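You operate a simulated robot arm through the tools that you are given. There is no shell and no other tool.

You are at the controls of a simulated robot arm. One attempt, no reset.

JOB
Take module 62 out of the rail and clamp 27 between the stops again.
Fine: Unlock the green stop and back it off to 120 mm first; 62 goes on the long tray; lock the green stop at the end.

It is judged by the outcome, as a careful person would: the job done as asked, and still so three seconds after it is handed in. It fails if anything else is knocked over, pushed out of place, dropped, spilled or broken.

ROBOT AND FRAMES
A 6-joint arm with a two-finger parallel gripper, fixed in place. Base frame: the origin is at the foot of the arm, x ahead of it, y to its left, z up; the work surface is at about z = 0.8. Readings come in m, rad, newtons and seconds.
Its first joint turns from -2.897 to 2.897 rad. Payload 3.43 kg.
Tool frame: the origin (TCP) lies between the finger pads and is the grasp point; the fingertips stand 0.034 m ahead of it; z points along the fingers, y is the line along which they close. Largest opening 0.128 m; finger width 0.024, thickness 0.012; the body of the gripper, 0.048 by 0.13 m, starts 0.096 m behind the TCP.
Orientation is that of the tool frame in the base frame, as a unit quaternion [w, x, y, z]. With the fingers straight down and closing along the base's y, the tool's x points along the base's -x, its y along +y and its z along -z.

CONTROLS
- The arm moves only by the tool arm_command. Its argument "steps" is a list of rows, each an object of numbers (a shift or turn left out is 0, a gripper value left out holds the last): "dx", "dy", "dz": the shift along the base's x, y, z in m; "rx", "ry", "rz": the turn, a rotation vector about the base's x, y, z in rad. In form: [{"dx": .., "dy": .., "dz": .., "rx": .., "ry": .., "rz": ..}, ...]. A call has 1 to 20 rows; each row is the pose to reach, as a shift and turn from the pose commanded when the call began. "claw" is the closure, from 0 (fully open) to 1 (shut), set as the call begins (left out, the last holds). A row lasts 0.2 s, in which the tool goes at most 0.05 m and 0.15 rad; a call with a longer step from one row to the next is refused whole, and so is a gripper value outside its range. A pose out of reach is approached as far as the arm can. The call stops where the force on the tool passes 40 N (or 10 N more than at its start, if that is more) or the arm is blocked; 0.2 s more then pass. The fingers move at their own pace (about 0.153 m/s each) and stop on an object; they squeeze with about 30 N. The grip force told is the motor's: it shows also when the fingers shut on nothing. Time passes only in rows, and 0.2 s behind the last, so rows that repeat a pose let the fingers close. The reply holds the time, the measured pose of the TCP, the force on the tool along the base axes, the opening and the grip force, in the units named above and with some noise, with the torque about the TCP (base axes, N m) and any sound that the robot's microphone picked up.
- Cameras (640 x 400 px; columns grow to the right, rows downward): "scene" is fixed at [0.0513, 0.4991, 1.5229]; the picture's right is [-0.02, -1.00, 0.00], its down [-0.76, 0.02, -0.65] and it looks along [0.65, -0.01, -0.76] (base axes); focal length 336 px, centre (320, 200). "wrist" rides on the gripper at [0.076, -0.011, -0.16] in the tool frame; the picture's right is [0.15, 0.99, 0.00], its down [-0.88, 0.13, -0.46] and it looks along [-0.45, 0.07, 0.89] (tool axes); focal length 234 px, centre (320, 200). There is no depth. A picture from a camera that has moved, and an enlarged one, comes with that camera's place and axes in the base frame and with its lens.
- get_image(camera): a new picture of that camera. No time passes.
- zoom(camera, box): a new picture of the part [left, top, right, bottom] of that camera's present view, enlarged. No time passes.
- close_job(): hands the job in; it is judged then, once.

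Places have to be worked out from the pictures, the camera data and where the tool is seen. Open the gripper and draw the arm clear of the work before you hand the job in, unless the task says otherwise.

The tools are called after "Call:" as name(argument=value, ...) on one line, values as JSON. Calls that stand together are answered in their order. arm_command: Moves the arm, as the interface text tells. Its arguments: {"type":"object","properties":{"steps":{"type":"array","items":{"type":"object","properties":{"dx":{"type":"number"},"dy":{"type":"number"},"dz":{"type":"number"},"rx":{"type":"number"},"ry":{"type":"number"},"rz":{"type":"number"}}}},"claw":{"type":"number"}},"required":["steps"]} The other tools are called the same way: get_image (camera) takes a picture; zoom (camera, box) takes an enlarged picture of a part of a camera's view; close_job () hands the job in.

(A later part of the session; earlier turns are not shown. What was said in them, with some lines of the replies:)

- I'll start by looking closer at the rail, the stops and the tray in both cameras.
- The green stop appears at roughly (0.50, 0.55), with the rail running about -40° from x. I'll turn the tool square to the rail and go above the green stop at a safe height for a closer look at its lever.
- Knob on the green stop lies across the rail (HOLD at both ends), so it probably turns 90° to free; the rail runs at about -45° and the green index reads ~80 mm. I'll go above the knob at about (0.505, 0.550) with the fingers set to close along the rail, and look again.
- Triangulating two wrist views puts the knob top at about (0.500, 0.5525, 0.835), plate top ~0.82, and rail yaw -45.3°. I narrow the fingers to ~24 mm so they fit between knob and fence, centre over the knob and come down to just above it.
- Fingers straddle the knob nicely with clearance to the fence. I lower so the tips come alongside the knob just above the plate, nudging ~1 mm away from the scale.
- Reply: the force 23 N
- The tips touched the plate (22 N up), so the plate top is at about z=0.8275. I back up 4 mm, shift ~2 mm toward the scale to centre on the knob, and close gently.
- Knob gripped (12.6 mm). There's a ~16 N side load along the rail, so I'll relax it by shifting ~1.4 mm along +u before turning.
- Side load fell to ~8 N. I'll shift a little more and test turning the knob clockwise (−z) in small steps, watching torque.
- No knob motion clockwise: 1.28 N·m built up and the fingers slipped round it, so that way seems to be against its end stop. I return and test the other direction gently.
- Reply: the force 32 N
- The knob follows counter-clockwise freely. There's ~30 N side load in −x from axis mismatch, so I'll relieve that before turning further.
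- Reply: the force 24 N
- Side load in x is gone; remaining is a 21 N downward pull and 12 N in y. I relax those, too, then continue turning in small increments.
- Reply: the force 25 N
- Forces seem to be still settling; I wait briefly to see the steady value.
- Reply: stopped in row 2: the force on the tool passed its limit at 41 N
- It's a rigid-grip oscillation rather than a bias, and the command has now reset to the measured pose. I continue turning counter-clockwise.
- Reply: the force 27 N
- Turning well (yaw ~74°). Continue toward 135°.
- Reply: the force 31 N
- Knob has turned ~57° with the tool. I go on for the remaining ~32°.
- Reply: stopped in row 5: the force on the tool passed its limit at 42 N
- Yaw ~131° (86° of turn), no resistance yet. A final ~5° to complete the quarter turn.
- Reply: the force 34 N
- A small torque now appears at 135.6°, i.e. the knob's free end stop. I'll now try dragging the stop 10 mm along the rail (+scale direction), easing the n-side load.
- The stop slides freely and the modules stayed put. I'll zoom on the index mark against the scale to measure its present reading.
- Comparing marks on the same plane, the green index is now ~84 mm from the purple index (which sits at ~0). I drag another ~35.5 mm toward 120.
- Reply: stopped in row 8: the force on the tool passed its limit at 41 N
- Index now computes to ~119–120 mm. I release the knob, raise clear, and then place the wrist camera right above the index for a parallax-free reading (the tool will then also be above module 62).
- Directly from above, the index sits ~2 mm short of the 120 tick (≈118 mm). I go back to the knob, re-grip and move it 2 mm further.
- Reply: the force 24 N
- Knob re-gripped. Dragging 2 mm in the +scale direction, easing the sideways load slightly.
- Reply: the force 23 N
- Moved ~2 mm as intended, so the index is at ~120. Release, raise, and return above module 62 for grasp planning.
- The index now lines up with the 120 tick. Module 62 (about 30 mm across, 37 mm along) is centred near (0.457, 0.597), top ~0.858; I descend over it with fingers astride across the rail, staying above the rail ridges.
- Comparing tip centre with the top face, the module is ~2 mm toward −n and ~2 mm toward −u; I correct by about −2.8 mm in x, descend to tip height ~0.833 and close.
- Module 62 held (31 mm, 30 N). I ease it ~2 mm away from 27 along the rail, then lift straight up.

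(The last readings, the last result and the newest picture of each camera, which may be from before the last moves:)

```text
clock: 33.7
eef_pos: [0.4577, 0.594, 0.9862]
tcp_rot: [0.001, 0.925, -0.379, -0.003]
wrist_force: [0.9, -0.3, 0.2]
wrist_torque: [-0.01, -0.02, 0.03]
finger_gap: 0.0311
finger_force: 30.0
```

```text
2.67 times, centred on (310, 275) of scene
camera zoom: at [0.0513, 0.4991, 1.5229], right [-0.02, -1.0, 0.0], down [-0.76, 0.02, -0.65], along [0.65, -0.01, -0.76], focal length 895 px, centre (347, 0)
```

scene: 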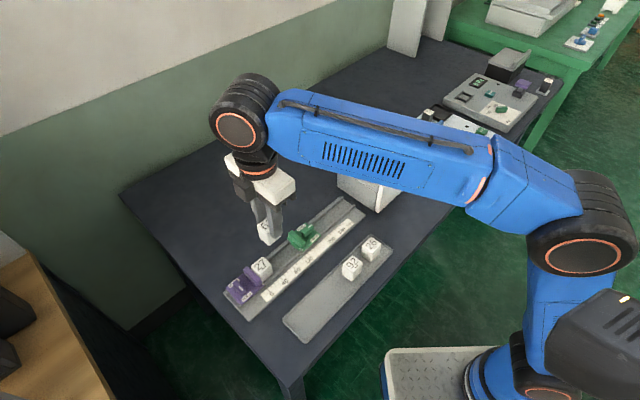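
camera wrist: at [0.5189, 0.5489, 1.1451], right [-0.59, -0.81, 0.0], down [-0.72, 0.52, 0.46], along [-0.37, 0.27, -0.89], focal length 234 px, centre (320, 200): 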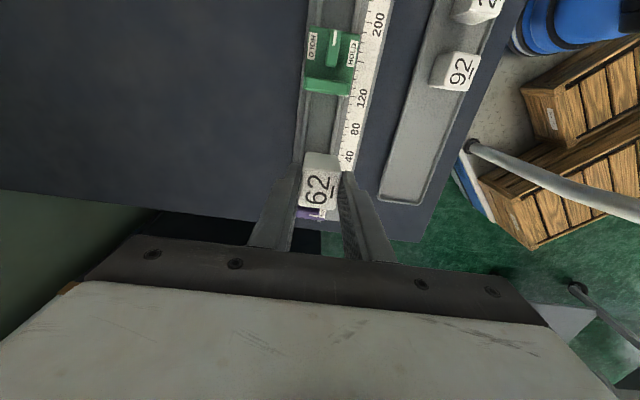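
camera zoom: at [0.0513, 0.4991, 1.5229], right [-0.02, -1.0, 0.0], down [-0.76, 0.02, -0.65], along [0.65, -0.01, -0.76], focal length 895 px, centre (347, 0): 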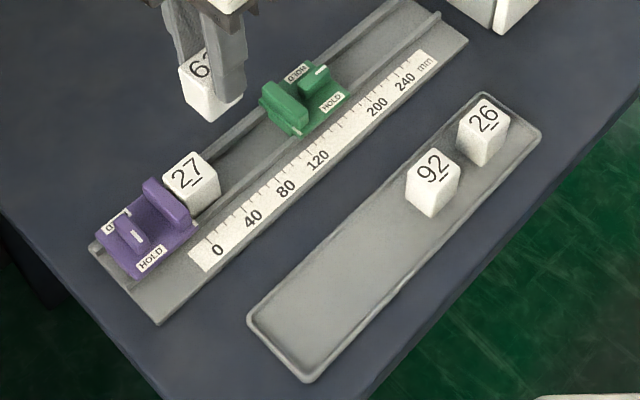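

Module 62 is lifted cleanly; 27 stays against the purple stop. The free part of the long tray is around (0.359, 0.498), ~95 mm from module 92; I carry 62 there at height and check before lowering.

Call:
arm_command(steps=[{"dx": -0.02, "dy": -0.0192}, {"dx": -0.045, "dy": -0.0435}, {"dx": -0.07, "dy": -0.068}, {"dx": -0.0991, "dy": -0.096}, {"dx": -0.0991, "dy": -0.096}, {"dx": -0.0991, "dy": -0.096, "dz": -0.03}, {"dx": -0.0991, "dy": -0.096, "dz": -0.06}, {"dx": -0.0991, "dy": -0.096, "dz": -0.08}, {"dx": -0.0991, "dy": -0.096, "dz": -0.08}])

Call:
get_image(camera="wrist")

Call:
zoom(camera="scene", box=[230, 200, 430, 350])

```text
clock: 35.7
eef_pos: [0.3585, 0.4985, 0.907]
tcp_rot: [0.0, 0.926, -0.379, -0.003]
wrist_force: [0.8, 0.1, -0.6]
wrist_torque: [-0.01, 0.03, 0.02]
finger_gap: 0.0311
finger_force: 30.2
```

```text
taken
camera wrist: at [0.4221, 0.4535, 1.0653], right [-0.59, -0.81, 0.0], down [-0.72, 0.52, 0.46], along [-0.37, 0.27, -0.89], focal length 234 px, centre (320, 200)
```

wrist: 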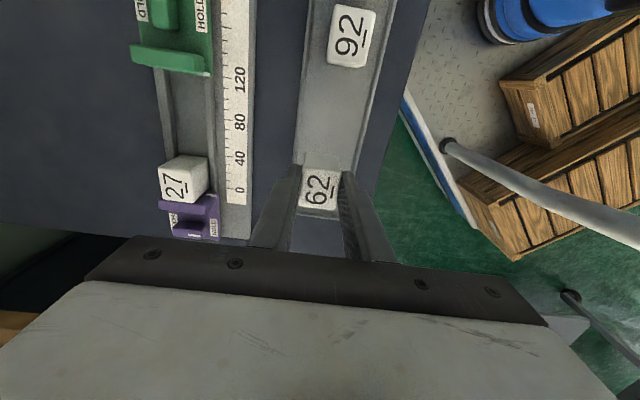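

```text
2.67 times, centred on (330, 275) of scene
camera zoom: at [0.0513, 0.4991, 1.5229], right [-0.02, -1.0, 0.0], down [-0.76, 0.02, -0.65], along [0.65, -0.01, -0.76], focal length 895 px, centre (293, 0)
```

zoom: 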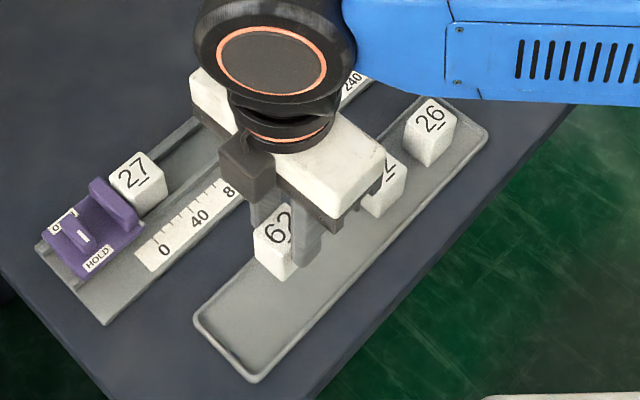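

Projecting the TCP down, it's ~5 mm off the tray's centreline; I correct toward −n and lower to just above the expected contact.

Call:
arm_command(steps=[{"dx": -0.0033, "dy": -0.0033}, {"dx": -0.0033, "dy": -0.0033, "dz": -0.015}, {"dx": -0.0033, "dy": -0.0033, "dz": -0.03}, {"dx": -0.0033, "dy": -0.0033, "dz": -0.036}, {"dx": -0.0033, "dy": -0.0033, "dz": -0.036}])

Call:
zoom(camera="scene", box=[280, 250, 360, 310])

Call:
zoom(camera="wrist", box=[240, 90, 400, 210])

```text
clock: 36.9
eef_pos: [0.3541, 0.498, 0.8685]
tcp_rot: [-0.001, 0.925, -0.379, -0.003]
wrist_force: [-0.2, -0.4, -0.4]
wrist_torque: [-0.01, 0.0, 0.01]
finger_gap: 0.0311
finger_force: 30.2
```

```text
6.67 times, centred on (320, 280) of scene
camera zoom: at [0.0513, 0.4991, 1.5229], right [-0.02, -1.0, 0.0], down [-0.76, 0.02, -0.65], along [0.65, -0.01, -0.76], focal length 2237 px, centre (320, -333)
```

zoom: 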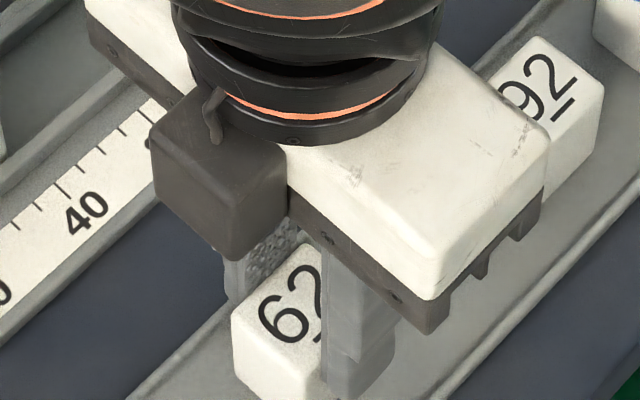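

```text
3.33 times, centred on (320, 150) of wrist
camera zoom: at [0.4172, 0.4514, 1.0276], right [-0.59, -0.81, 0.0], down [-0.72, 0.52, 0.46], along [-0.37, 0.27, -0.89], focal length 781 px, centre (320, 367)
```

zoom: 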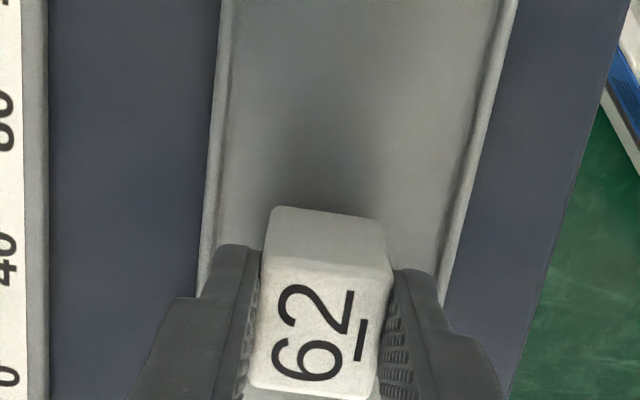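

Centred in the tray, still in free air at z≈0.869. I lower in 1.5 mm steps until contact shows.

Call:
arm_command(steps=[{"dz": -0.0015}, {"dz": -0.003}, {"dz": -0.0045}, {"dz": -0.006}])

```text
clock: 37.9
eef_pos: [0.3543, 0.4959, 0.8639]
tcp_rot: [0.0, 0.926, -0.378, -0.002]
wrist_force: [0.1, 1.2, -1.0]
wrist_torque: [0.02, -0.05, 0.01]
finger_gap: 0.0311
finger_force: 30.0
```

Still no contact; continuing down gently.

Call:
arm_command(steps=[{"dz": -0.001}, {"dz": -0.002}, {"dz": -0.003}, {"dz": -0.004}])

```text
clock: 38.9
eef_pos: [0.3552, 0.4962, 0.8609]
tcp_rot: [-0.001, 0.925, -0.379, -0.003]
wrist_force: [7.4, -0.5, 27.0]
wrist_torque: [0.05, -0.21, 0.02]
finger_gap: 0.0312
finger_force: 29.5
```

Contact with the tray floor (27 N). I ease up 1.5 mm, open slightly to stay inside the tray rim, and rise.

Call:
arm_command(steps=[{"dz": 0.0015}, {"dz": 0.0015}])

Call:
arm_command(steps=[{}, {}, {"dz": 0.01}, {"dz": 0.04}, {"dz": 0.08}, {"dz": 0.12}], claw=0.68)

Call:
get_image(camera="wrist")

Call:
zoom(camera="scene", box=[230, 200, 430, 350])

```text
clock: 39.5
eef_pos: [0.3552, 0.4956, 0.8613]
tcp_rot: [0.001, 0.926, -0.379, -0.003]
wrist_force: [4.5, -0.9, 13.4]
wrist_torque: [0.14, -0.11, -0.08]
finger_gap: 0.031
finger_force: 29.6
```

```text
clock: 40.9
eef_pos: [0.3545, 0.4966, 0.987]
tcp_rot: [0.001, 0.926, -0.378, -0.002]
wrist_force: [0.3, 0.2, 0.5]
wrist_torque: [-0.02, -0.01, -0.02]
finger_gap: 0.0409
finger_force: 0.2
```

```text
taken
camera wrist: at [0.4175, 0.4502, 1.1451], right [-0.59, -0.81, 0.0], down [-0.72, 0.52, 0.46], along [-0.37, 0.27, -0.89], focal length 234 px, centre (320, 200)
```

wrist: 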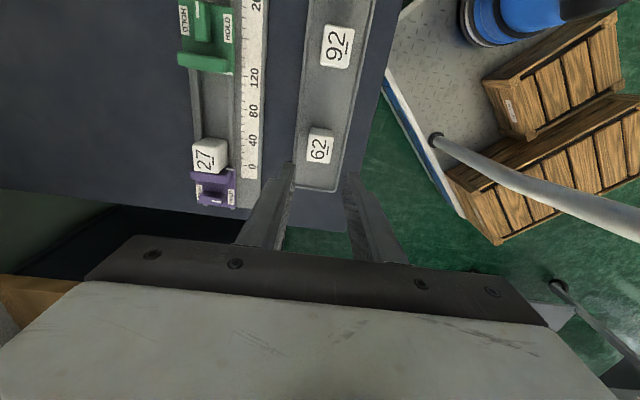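

```text
2.67 times, centred on (330, 275) of scene
camera zoom: at [0.0513, 0.4991, 1.5229], right [-0.02, -1.0, 0.0], down [-0.76, 0.02, -0.65], along [0.65, -0.01, -0.76], focal length 895 px, centre (293, 0)
```

zoom: 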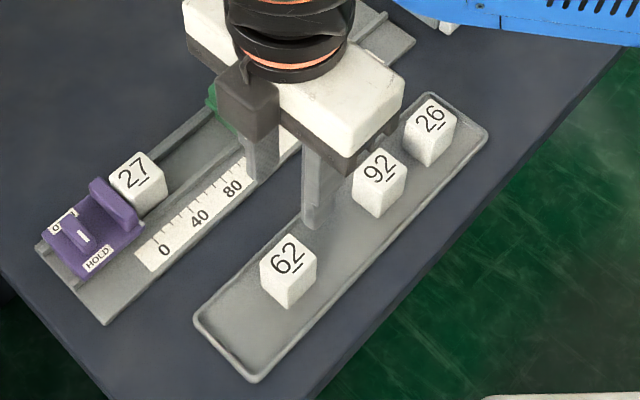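

62 stands upright in the tray. Now I return over the green stop's knob (around (0.535, 0.520)) at height, then lower onto it.

Call:
arm_command(steps=[{"dx": 0.03, "dy": 0.004}, {"dx": 0.07, "dy": 0.009}, {"dx": 0.11, "dy": 0.014}, {"dx": 0.15, "dy": 0.019}, {"dx": 0.1798, "dy": 0.0225}, {"dx": 0.1798, "dy": 0.0225, "dz": -0.04}, {"dx": 0.1798, "dy": 0.0225, "dz": -0.08}, {"dx": 0.1798, "dy": 0.0225, "dz": -0.09}, {"dx": 0.1798, "dy": 0.0225, "dz": -0.09}], claw=0.72)

Call:
zoom(camera="wrist", box=[220, 90, 420, 215])

Call:
zoom(camera="scene", box=[220, 200, 350, 300])

```text
clock: 42.9
eef_pos: [0.5347, 0.5156, 0.8907]
tcp_rot: [-0.001, 0.925, -0.38, -0.003]
wrist_force: [-0.1, -0.5, -0.6]
wrist_torque: [0.0, -0.02, 0.02]
finger_gap: 0.0359
finger_force: 0.0
```

```text
3.20 times, centred on (320, 152) of wrist
camera zoom: at [0.5981, 0.4717, 1.0498], right [-0.59, -0.81, 0.0], down [-0.72, 0.52, 0.46], along [-0.37, 0.27, -0.89], focal length 749 px, centre (320, 352)
```

zoom: 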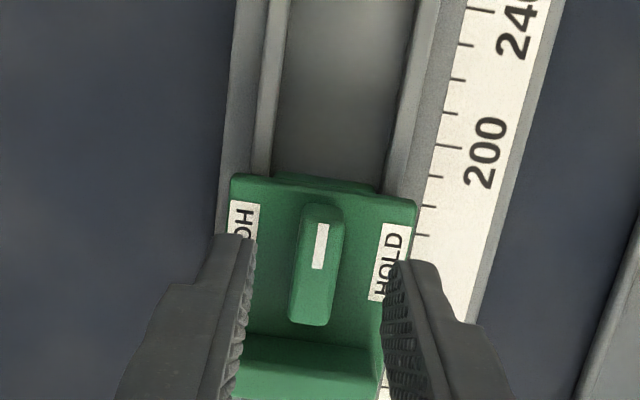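

```text
4.00 times, centred on (285, 250) of scene
camera zoom: at [0.0513, 0.4991, 1.5229], right [-0.02, -1.0, 0.0], down [-0.76, 0.02, -0.65], along [0.65, -0.01, -0.76], focal length 1342 px, centre (460, 0)
```

zoom: 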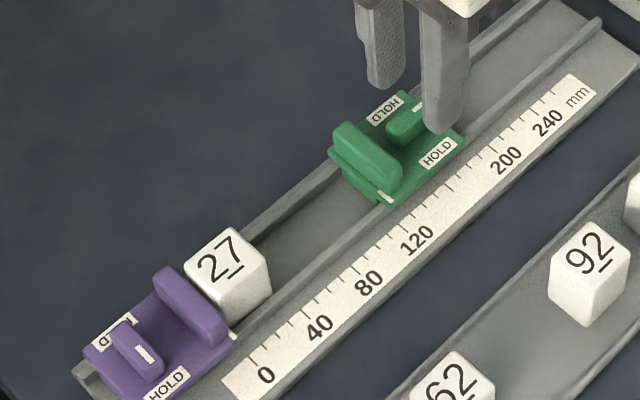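

The knob is aligned along the rail between the fingers, ~2 mm toward −u of my TCP. I correct, lower to ~0.8655 and close on it.

Call:
arm_command(steps=[{"dx": -0.0013, "dy": 0.0013}, {"dx": -0.0013, "dy": 0.0013, "dz": -0.012}, {"dx": -0.0013, "dy": 0.0013, "dz": -0.022}, {"dx": -0.0013, "dy": 0.0013, "dz": -0.025}, {"dx": -0.0013, "dy": 0.0013, "dz": -0.025}])

Call:
arm_command(steps=[{}, {}, {}], claw=1.0)

```text
clock: 44.1
eef_pos: [0.533, 0.5193, 0.8663]
tcp_rot: [0.0, 0.926, -0.378, -0.003]
wrist_force: [-0.2, -0.1, 0.3]
wrist_torque: [0.0, 0.0, 0.01]
finger_gap: 0.0358
finger_force: 0.1
```

```text
clock: 44.9
eef_pos: [0.5337, 0.5192, 0.8663]
tcp_rot: [0.0, 0.926, -0.378, -0.004]
wrist_force: [11.5, 12.4, 2.1]
wrist_torque: [0.42, -0.31, -0.3]
finger_gap: 0.0124
finger_force: 45.2
```

Gripped. I now slide the stop back toward module 27, first ~72 mm of the ~82 mm.

Call:
arm_command(steps=[{"dx": -0.0051, "dy": 0.0061}, {"dx": -0.0112, "dy": 0.0122}, {"dx": -0.0173, "dy": 0.0183}, {"dx": -0.0234, "dy": 0.0244}, {"dx": -0.0295, "dy": 0.0305}, {"dx": -0.0356, "dy": 0.0366}, {"dx": -0.0417, "dy": 0.0427}, {"dx": -0.0478, "dy": 0.0488}, {"dx": -0.0504, "dy": 0.0514}, {"dx": -0.0504, "dy": 0.0514}])

Call:
zoom(camera="scene", box=[220, 200, 350, 300])

```text
clock: 47.1
eef_pos: [0.4832, 0.5715, 0.8665]
tcp_rot: [0.0, 0.925, -0.379, -0.002]
wrist_force: [2.4, 0.5, 15.5]
wrist_torque: [0.16, 0.02, -0.31]
finger_gap: 0.0122
finger_force: 45.3
```

```text
4.00 times, centred on (285, 250) of scene
camera zoom: at [0.0513, 0.4991, 1.5229], right [-0.02, -1.0, 0.0], down [-0.76, 0.02, -0.65], along [0.65, -0.01, -0.76], focal length 1342 px, centre (460, 0)
```

zoom: 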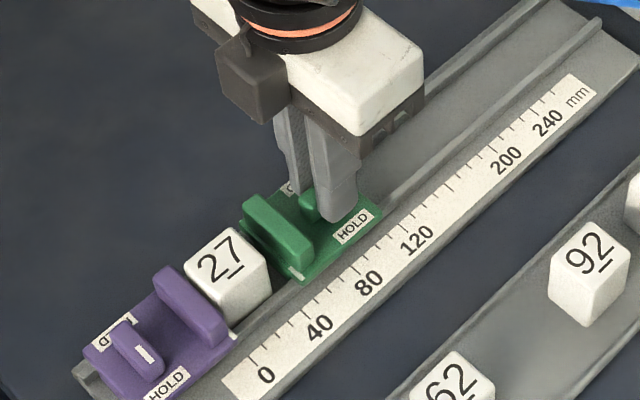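

About 10–12 mm gap remains. I advance 8 mm in 2 mm rows, then look.

Call:
arm_command(steps=[{"dx": -0.0014, "dy": 0.0014}, {"dx": -0.0028, "dy": 0.0028}, {"dx": -0.0042, "dy": 0.0042}, {"dx": -0.0057, "dy": 0.0057}, {"dx": -0.0057, "dy": 0.0057}])

Call:
zoom(camera="scene", box=[245, 235, 309, 285])

```text
clock: 48.3
eef_pos: [0.4776, 0.5761, 0.8669]
tcp_rot: [0.0, 0.926, -0.378, -0.002]
wrist_force: [1.5, -0.1, 9.5]
wrist_torque: [0.0, -0.18, -0.3]
finger_gap: 0.0125
finger_force: 44.9
```

```text
8.00 times, centred on (277, 260) of scene
camera zoom: at [0.0513, 0.4991, 1.5229], right [-0.02, -1.0, 0.0], down [-0.76, 0.02, -0.65], along [0.65, -0.01, -0.76], focal length 2684 px, centre (664, -280)
```

zoom: 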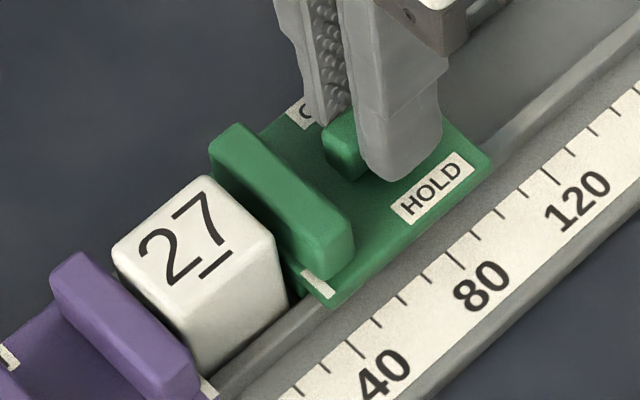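

Close now, no contact force yet. I creep in 1 mm rows.

Call:
arm_command(steps=[{"dx": -0.0007, "dy": 0.0007}, {"dx": -0.0014, "dy": 0.0014}, {"dx": -0.0021, "dy": 0.0021}])

Call:
zoom(camera="scene", box=[245, 235, 309, 285])

```text
clock: 49.1
eef_pos: [0.4747, 0.5776, 0.866]
tcp_rot: [-0.002, 0.925, -0.379, -0.002]
wrist_force: [10.1, 8.5, 10.2]
wrist_torque: [-0.04, -0.64, -0.26]
finger_gap: 0.0127
finger_force: 45.1
```

```text
8.00 times, centred on (277, 260) of scene
camera zoom: at [0.0513, 0.4991, 1.5229], right [-0.02, -1.0, 0.0], down [-0.76, 0.02, -0.65], along [0.65, -0.01, -0.76], focal length 2684 px, centre (664, -280)
```

zoom: 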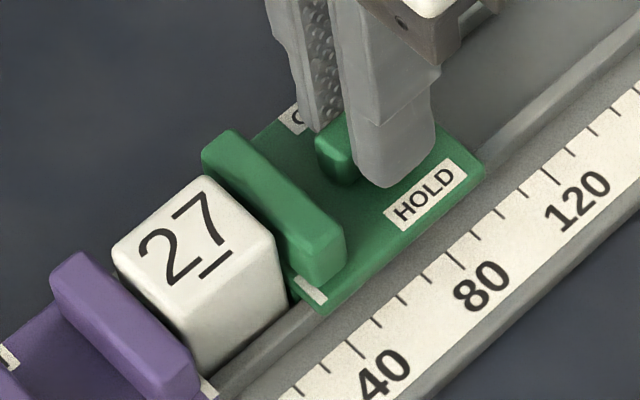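

Still no load along the rail; continuing to creep.

Call:
arm_command(steps=[{"dx": -0.0007, "dy": 0.0007}, {"dx": -0.0014, "dy": 0.0014}, {"dx": -0.0021, "dy": 0.0021}])

Call:
zoom(camera="scene", box=[245, 235, 309, 285])

```text
clock: 49.9
eef_pos: [0.4759, 0.5796, 0.8648]
tcp_rot: [0.0, 0.926, -0.378, -0.003]
wrist_force: [18.9, -0.7, 12.8]
wrist_torque: [0.54, 0.02, -0.24]
finger_gap: 0.0125
finger_force: 44.7
```

```text
8.00 times, centred on (277, 260) of scene
camera zoom: at [0.0513, 0.4991, 1.5229], right [-0.02, -1.0, 0.0], down [-0.76, 0.02, -0.65], along [0.65, -0.01, -0.76], focal length 2684 px, centre (664, -280)
```

zoom: 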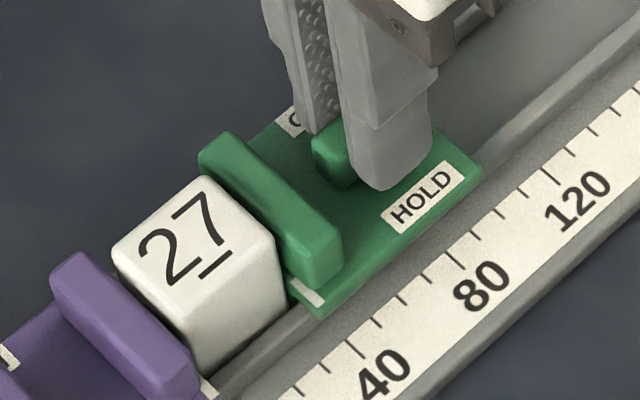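

The stop moved only ~1.4 of 3 mm and ~14 N has built along the rail: it's bearing on 27 (index ~38 mm). Keeping this light push, I start turning the knob clockwise back to HOLD.

Call:
arm_command(steps=[{"rz": -0.1}, {"rz": -0.2}, {"rz": -0.3}, {"rz": -0.4}])

```text
clock: 50.9
eef_pos: [0.4741, 0.5798, 0.8665]
tcp_rot: [-0.001, 0.831, -0.556, -0.002]
wrist_force: [28.6, -18.1, 12.5]
wrist_torque: [-1.25, -1.16, -0.01]
finger_gap: 0.0122
finger_force: 44.9
```

Turning freely; push has risen to ~33 N along the rail, so I ease it slightly and continue turning.

Call:
arm_command(steps=[{"dx": 0.0006, "dy": -0.0006, "rz": -0.1}, {"dx": 0.0006, "dy": -0.0006, "rz": -0.2}, {"dx": 0.0006, "dy": -0.0006, "rz": -0.3}, {"dx": 0.0006, "dy": -0.0006, "rz": -0.4}])

```text
clock: 51.9
eef_pos: [0.4747, 0.5786, 0.8657]
tcp_rot: [0.001, -0.705, 0.709, 0.003]
wrist_force: [25.4, -11.2, 17.9]
wrist_torque: [0.24, -0.76, 0.0]
finger_gap: 0.0125
finger_force: 45.2
```

Yaw ~90°, knob following, push ~26 N. Continuing the turn.

Call:
arm_command(steps=[{"rz": -0.1}, {"rz": -0.2}, {"rz": -0.3}, {"rz": -0.4}])

```text
clock: 52.9
eef_pos: [0.4754, 0.5795, 0.8669]
tcp_rot: [0.002, -0.569, 0.822, 0.001]
wrist_force: [11.5, -10.3, 2.9]
wrist_torque: [-0.7, -0.19, 0.0]
finger_gap: 0.0124
finger_force: 44.9
stopped in row 4: the force on the tool passed its limit at 45 N (the readings are from after the stop); the commanded pose is now the measured one
```

Yaw 69°. Still ~15 N against the module. Continue to the HOLD end.

Call:
arm_command(steps=[{"rz": -0.1}, {"rz": -0.2}, {"rz": -0.3}])

```text
clock: 53.7
eef_pos: [0.4744, 0.5791, 0.8644]
tcp_rot: [0.002, -0.44, 0.898, 0.002]
wrist_force: [8.9, -16.6, 1.0]
wrist_torque: [-0.18, -0.51, 0.03]
finger_gap: 0.0122
finger_force: 44.9
```

Yaw 52°. Last ~8° to the HOLD stop.

Call:
arm_command(steps=[{"rz": -0.06}, {"rz": -0.12}, {"rz": -0.14}, {"rz": -0.14}])

Call:
zoom(camera="wrist", box=[240, 100, 440, 225])

Call:
zoom(camera="scene", box=[245, 235, 309, 285])

```text
clock: 54.7
eef_pos: [0.4744, 0.5798, 0.866]
tcp_rot: [0.003, -0.378, 0.926, 0.002]
wrist_force: [9.4, -11.8, 3.4]
wrist_torque: [-0.27, -0.39, 0.44]
finger_gap: 0.0122
finger_force: 44.6
```

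```text
3.20 times, centred on (340, 162) of wrist
camera zoom: at [0.4279, 0.5175, 1.0251], right [-0.8, 0.61, 0.0], down [0.54, 0.71, 0.46], along [0.28, 0.37, -0.89], focal length 749 px, centre (256, 320)
```

zoom: 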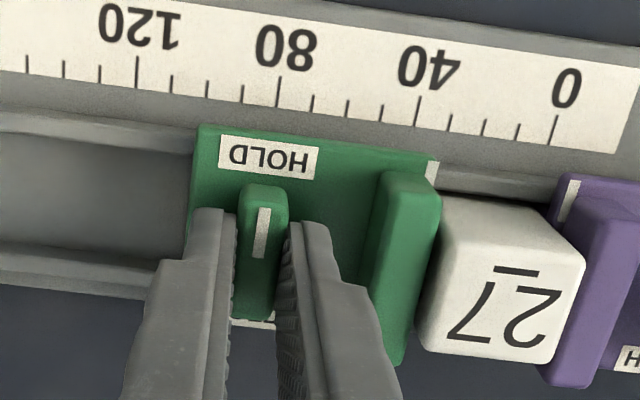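

```text
8.00 times, centred on (277, 260) of scene
camera zoom: at [0.0513, 0.4991, 1.5229], right [-0.02, -1.0, 0.0], down [-0.76, 0.02, -0.65], along [0.65, -0.01, -0.76], focal length 2684 px, centre (664, -280)
```

zoom: 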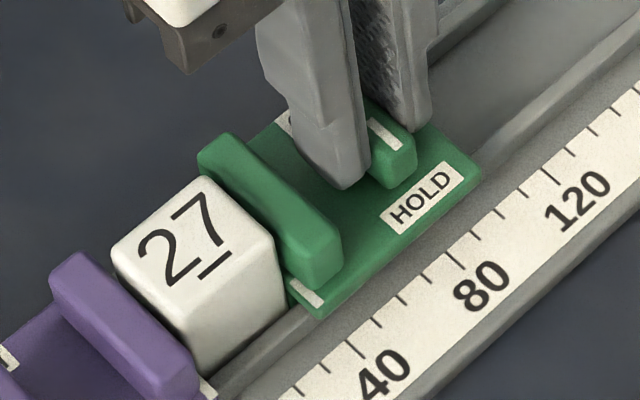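

Knob is at HOLD (yaw 44.4°, end-stop torque 0.44 N·m) with the fence on 27. I do a small tug along +u to confirm it's locked.

Call:
arm_command(steps=[{"dx": 0.001, "dy": -0.001}, {"dx": 0.002, "dy": -0.002}, {"dx": 0.0025, "dy": -0.0025}])

Call:
zoom(camera="scene", box=[245, 235, 309, 285])

```text
clock: 55.5
eef_pos: [0.4744, 0.5801, 0.8658]
tcp_rot: [0.003, -0.378, 0.926, 0.004]
wrist_force: [-5.5, 21.9, 12.9]
wrist_torque: [0.32, 0.39, 0.35]
finger_gap: 0.0122
finger_force: 45.2
```

```text
8.00 times, centred on (277, 260) of scene
camera zoom: at [0.0513, 0.4991, 1.5229], right [-0.02, -1.0, 0.0], down [-0.76, 0.02, -0.65], along [0.65, -0.01, -0.76], focal length 2684 px, centre (664, -280)
```

zoom: 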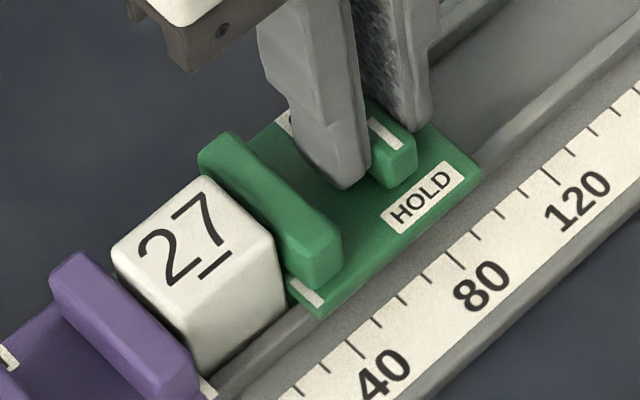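

No movement under a ~19 N tug: locked. I neutralise the load, open just enough to clear the fence, and rise.

Call:
arm_command(steps=[{"dx": -0.0013, "dy": 0.0013}, {"dx": -0.0013, "dy": 0.0013}])

Call:
arm_command(steps=[{}, {}, {"dz": 0.004}, {"dz": 0.015}, {"dz": 0.04}, {"dz": 0.08}, {"dz": 0.12}], claw=0.82)

Call:
arm_command(steps=[{"dx": -0.01, "dy": -0.03, "dz": 0.03}, {"dx": -0.02, "dy": -0.06, "dz": 0.06}, {"dx": -0.03, "dy": -0.09, "dz": 0.09}, {"dx": -0.04, "dy": -0.12, "dz": 0.12}, {"dx": -0.05, "dy": -0.15, "dz": 0.14}, {"dx": -0.05, "dy": -0.15, "dz": 0.14}], claw=0)

Call:
get_image(camera="scene")

Call:
zoom(camera="scene", box=[210, 200, 410, 350])

Call:
zoom(camera="scene", box=[230, 230, 310, 290])

```text
clock: 56.1
eef_pos: [0.4745, 0.5796, 0.8661]
tcp_rot: [0.003, -0.377, 0.926, 0.002]
wrist_force: [0.9, 10.5, 13.1]
wrist_torque: [0.15, -0.44, 0.39]
finger_gap: 0.0122
finger_force: 45.2
```

```text
clock: 57.7
eef_pos: [0.475, 0.5778, 0.9838]
tcp_rot: [0.002, -0.377, 0.926, 0.002]
wrist_force: [-0.8, -0.6, -0.2]
wrist_torque: [-0.01, 0.0, 0.01]
finger_gap: 0.0229
finger_force: 0.0
```

```text
clock: 59.1
eef_pos: [0.4276, 0.4262, 1.1257]
tcp_rot: [0.002, -0.377, 0.926, 0.002]
wrist_force: [0.1, -0.2, -0.1]
wrist_torque: [0.01, -0.01, 0.02]
finger_gap: 0.1281
finger_force: 0.0
```

```text
taken
```

scene: 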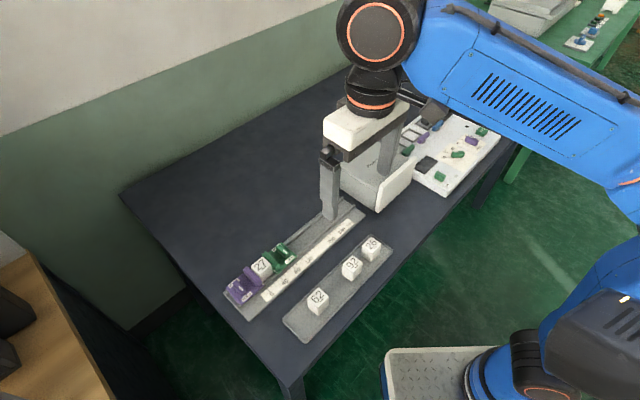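

```text
2.67 times, centred on (310, 275) of scene
camera zoom: at [0.0513, 0.4991, 1.5229], right [-0.02, -1.0, 0.0], down [-0.76, 0.02, -0.65], along [0.65, -0.01, -0.76], focal length 895 px, centre (347, 0)
```

zoom: 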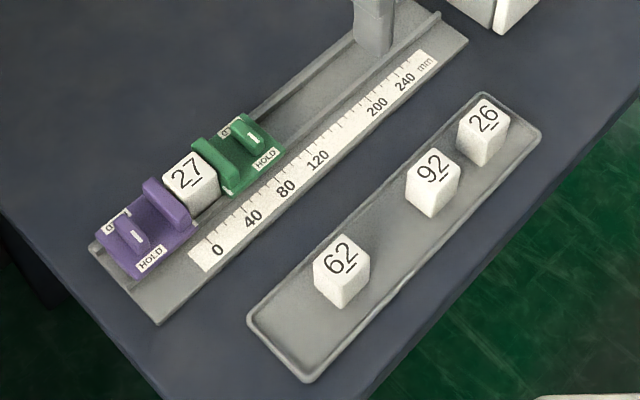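

```text
6.67 times, centred on (270, 260) of scene
camera zoom: at [0.0513, 0.4991, 1.5229], right [-0.02, -1.0, 0.0], down [-0.76, 0.02, -0.65], along [0.65, -0.01, -0.76], focal length 2237 px, centre (653, -200)
```

zoom: 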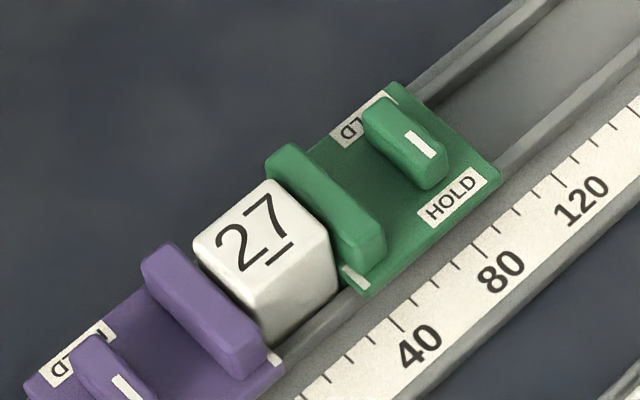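

Everything looks right in the scene view. One wrist zoom to double-check the fence contact on 27 before handing in.

Call:
get_image(camera="wrist")

Call:
zoom(camera="wrist", box=[360, 60, 520, 160])

```text
taken
camera wrist: at [0.3808, 0.3652, 1.2841], right [-0.8, 0.61, 0.0], down [0.54, 0.71, 0.46], along [0.28, 0.37, -0.89], focal length 234 px, centre (320, 200)
```

wrist: 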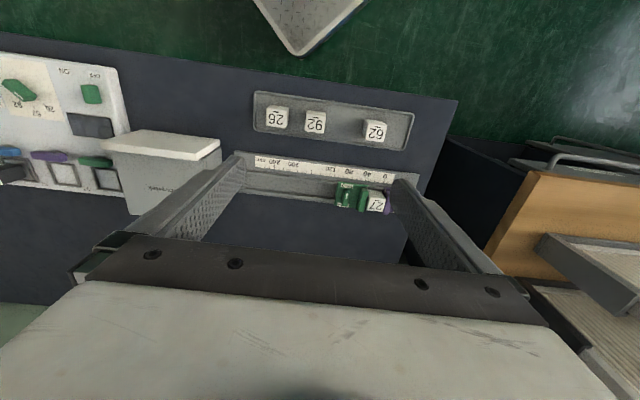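

```text
4.00 times, centred on (440, 110) of wrist
camera zoom: at [0.3808, 0.3652, 1.2841], right [-0.8, 0.61, 0.0], down [0.54, 0.71, 0.46], along [0.28, 0.37, -0.89], focal length 937 px, centre (-160, 560)
```

zoom: 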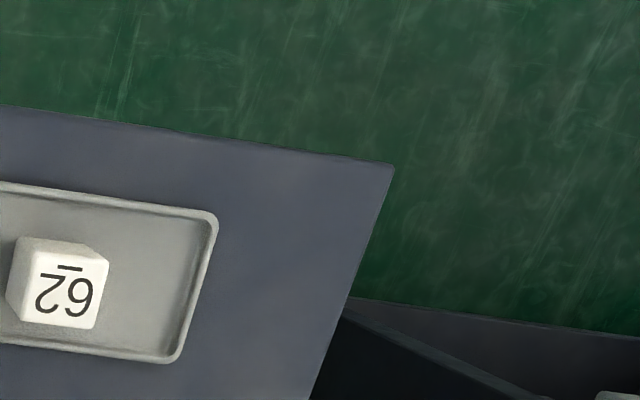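

Call:
zoom(camera="wrist", box=[320, 165, 400, 215])

```text
8.00 times, centred on (360, 190) of wrist
camera zoom: at [0.3808, 0.3652, 1.2841], right [-0.8, 0.61, 0.0], down [0.54, 0.71, 0.46], along [0.28, 0.37, -0.89], focal length 1873 px, centre (0, 280)
```

zoom: 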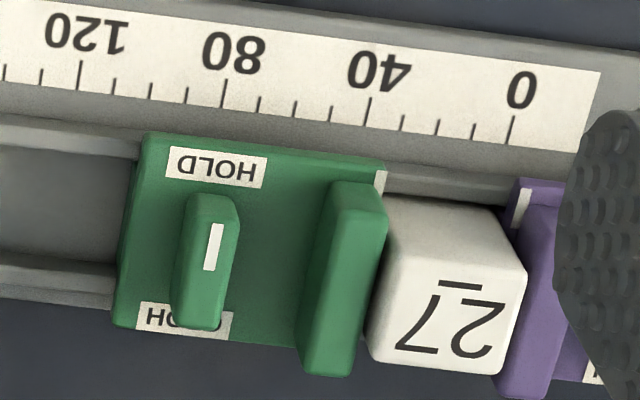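

Module 27 is tight between the fences, the green knob is crosswise at HOLD, 62 stands on the long tray with the other modules undisturbed, and the gripper is open and clear. Handing in.

Call:
close_job()

```text
The job is handed in.
```

The job is done and handed in: module 62 is out of the rail, and 27 is clamped between the stops again with the green stop locked.

- **Green stop back-off:** I turned its knob a quarter turn to free it and slid it back. From above, its index mark lined up with the 120 mm tick, within about 1 mm. I did this before touching either module.
- **Module 62:** I lifted it straight out and set it upright on the long tray, about 95 mm from 92. Modules 92 and 26 were not disturbed.
- **Module 27:** I slid the green stop back until it pressed on 27 (index about 38 mm) and kept a light push on it while turning the knob back to HOLD. The stop did not move under a pull of about 19 N.

The gripper is open and clear of the work.
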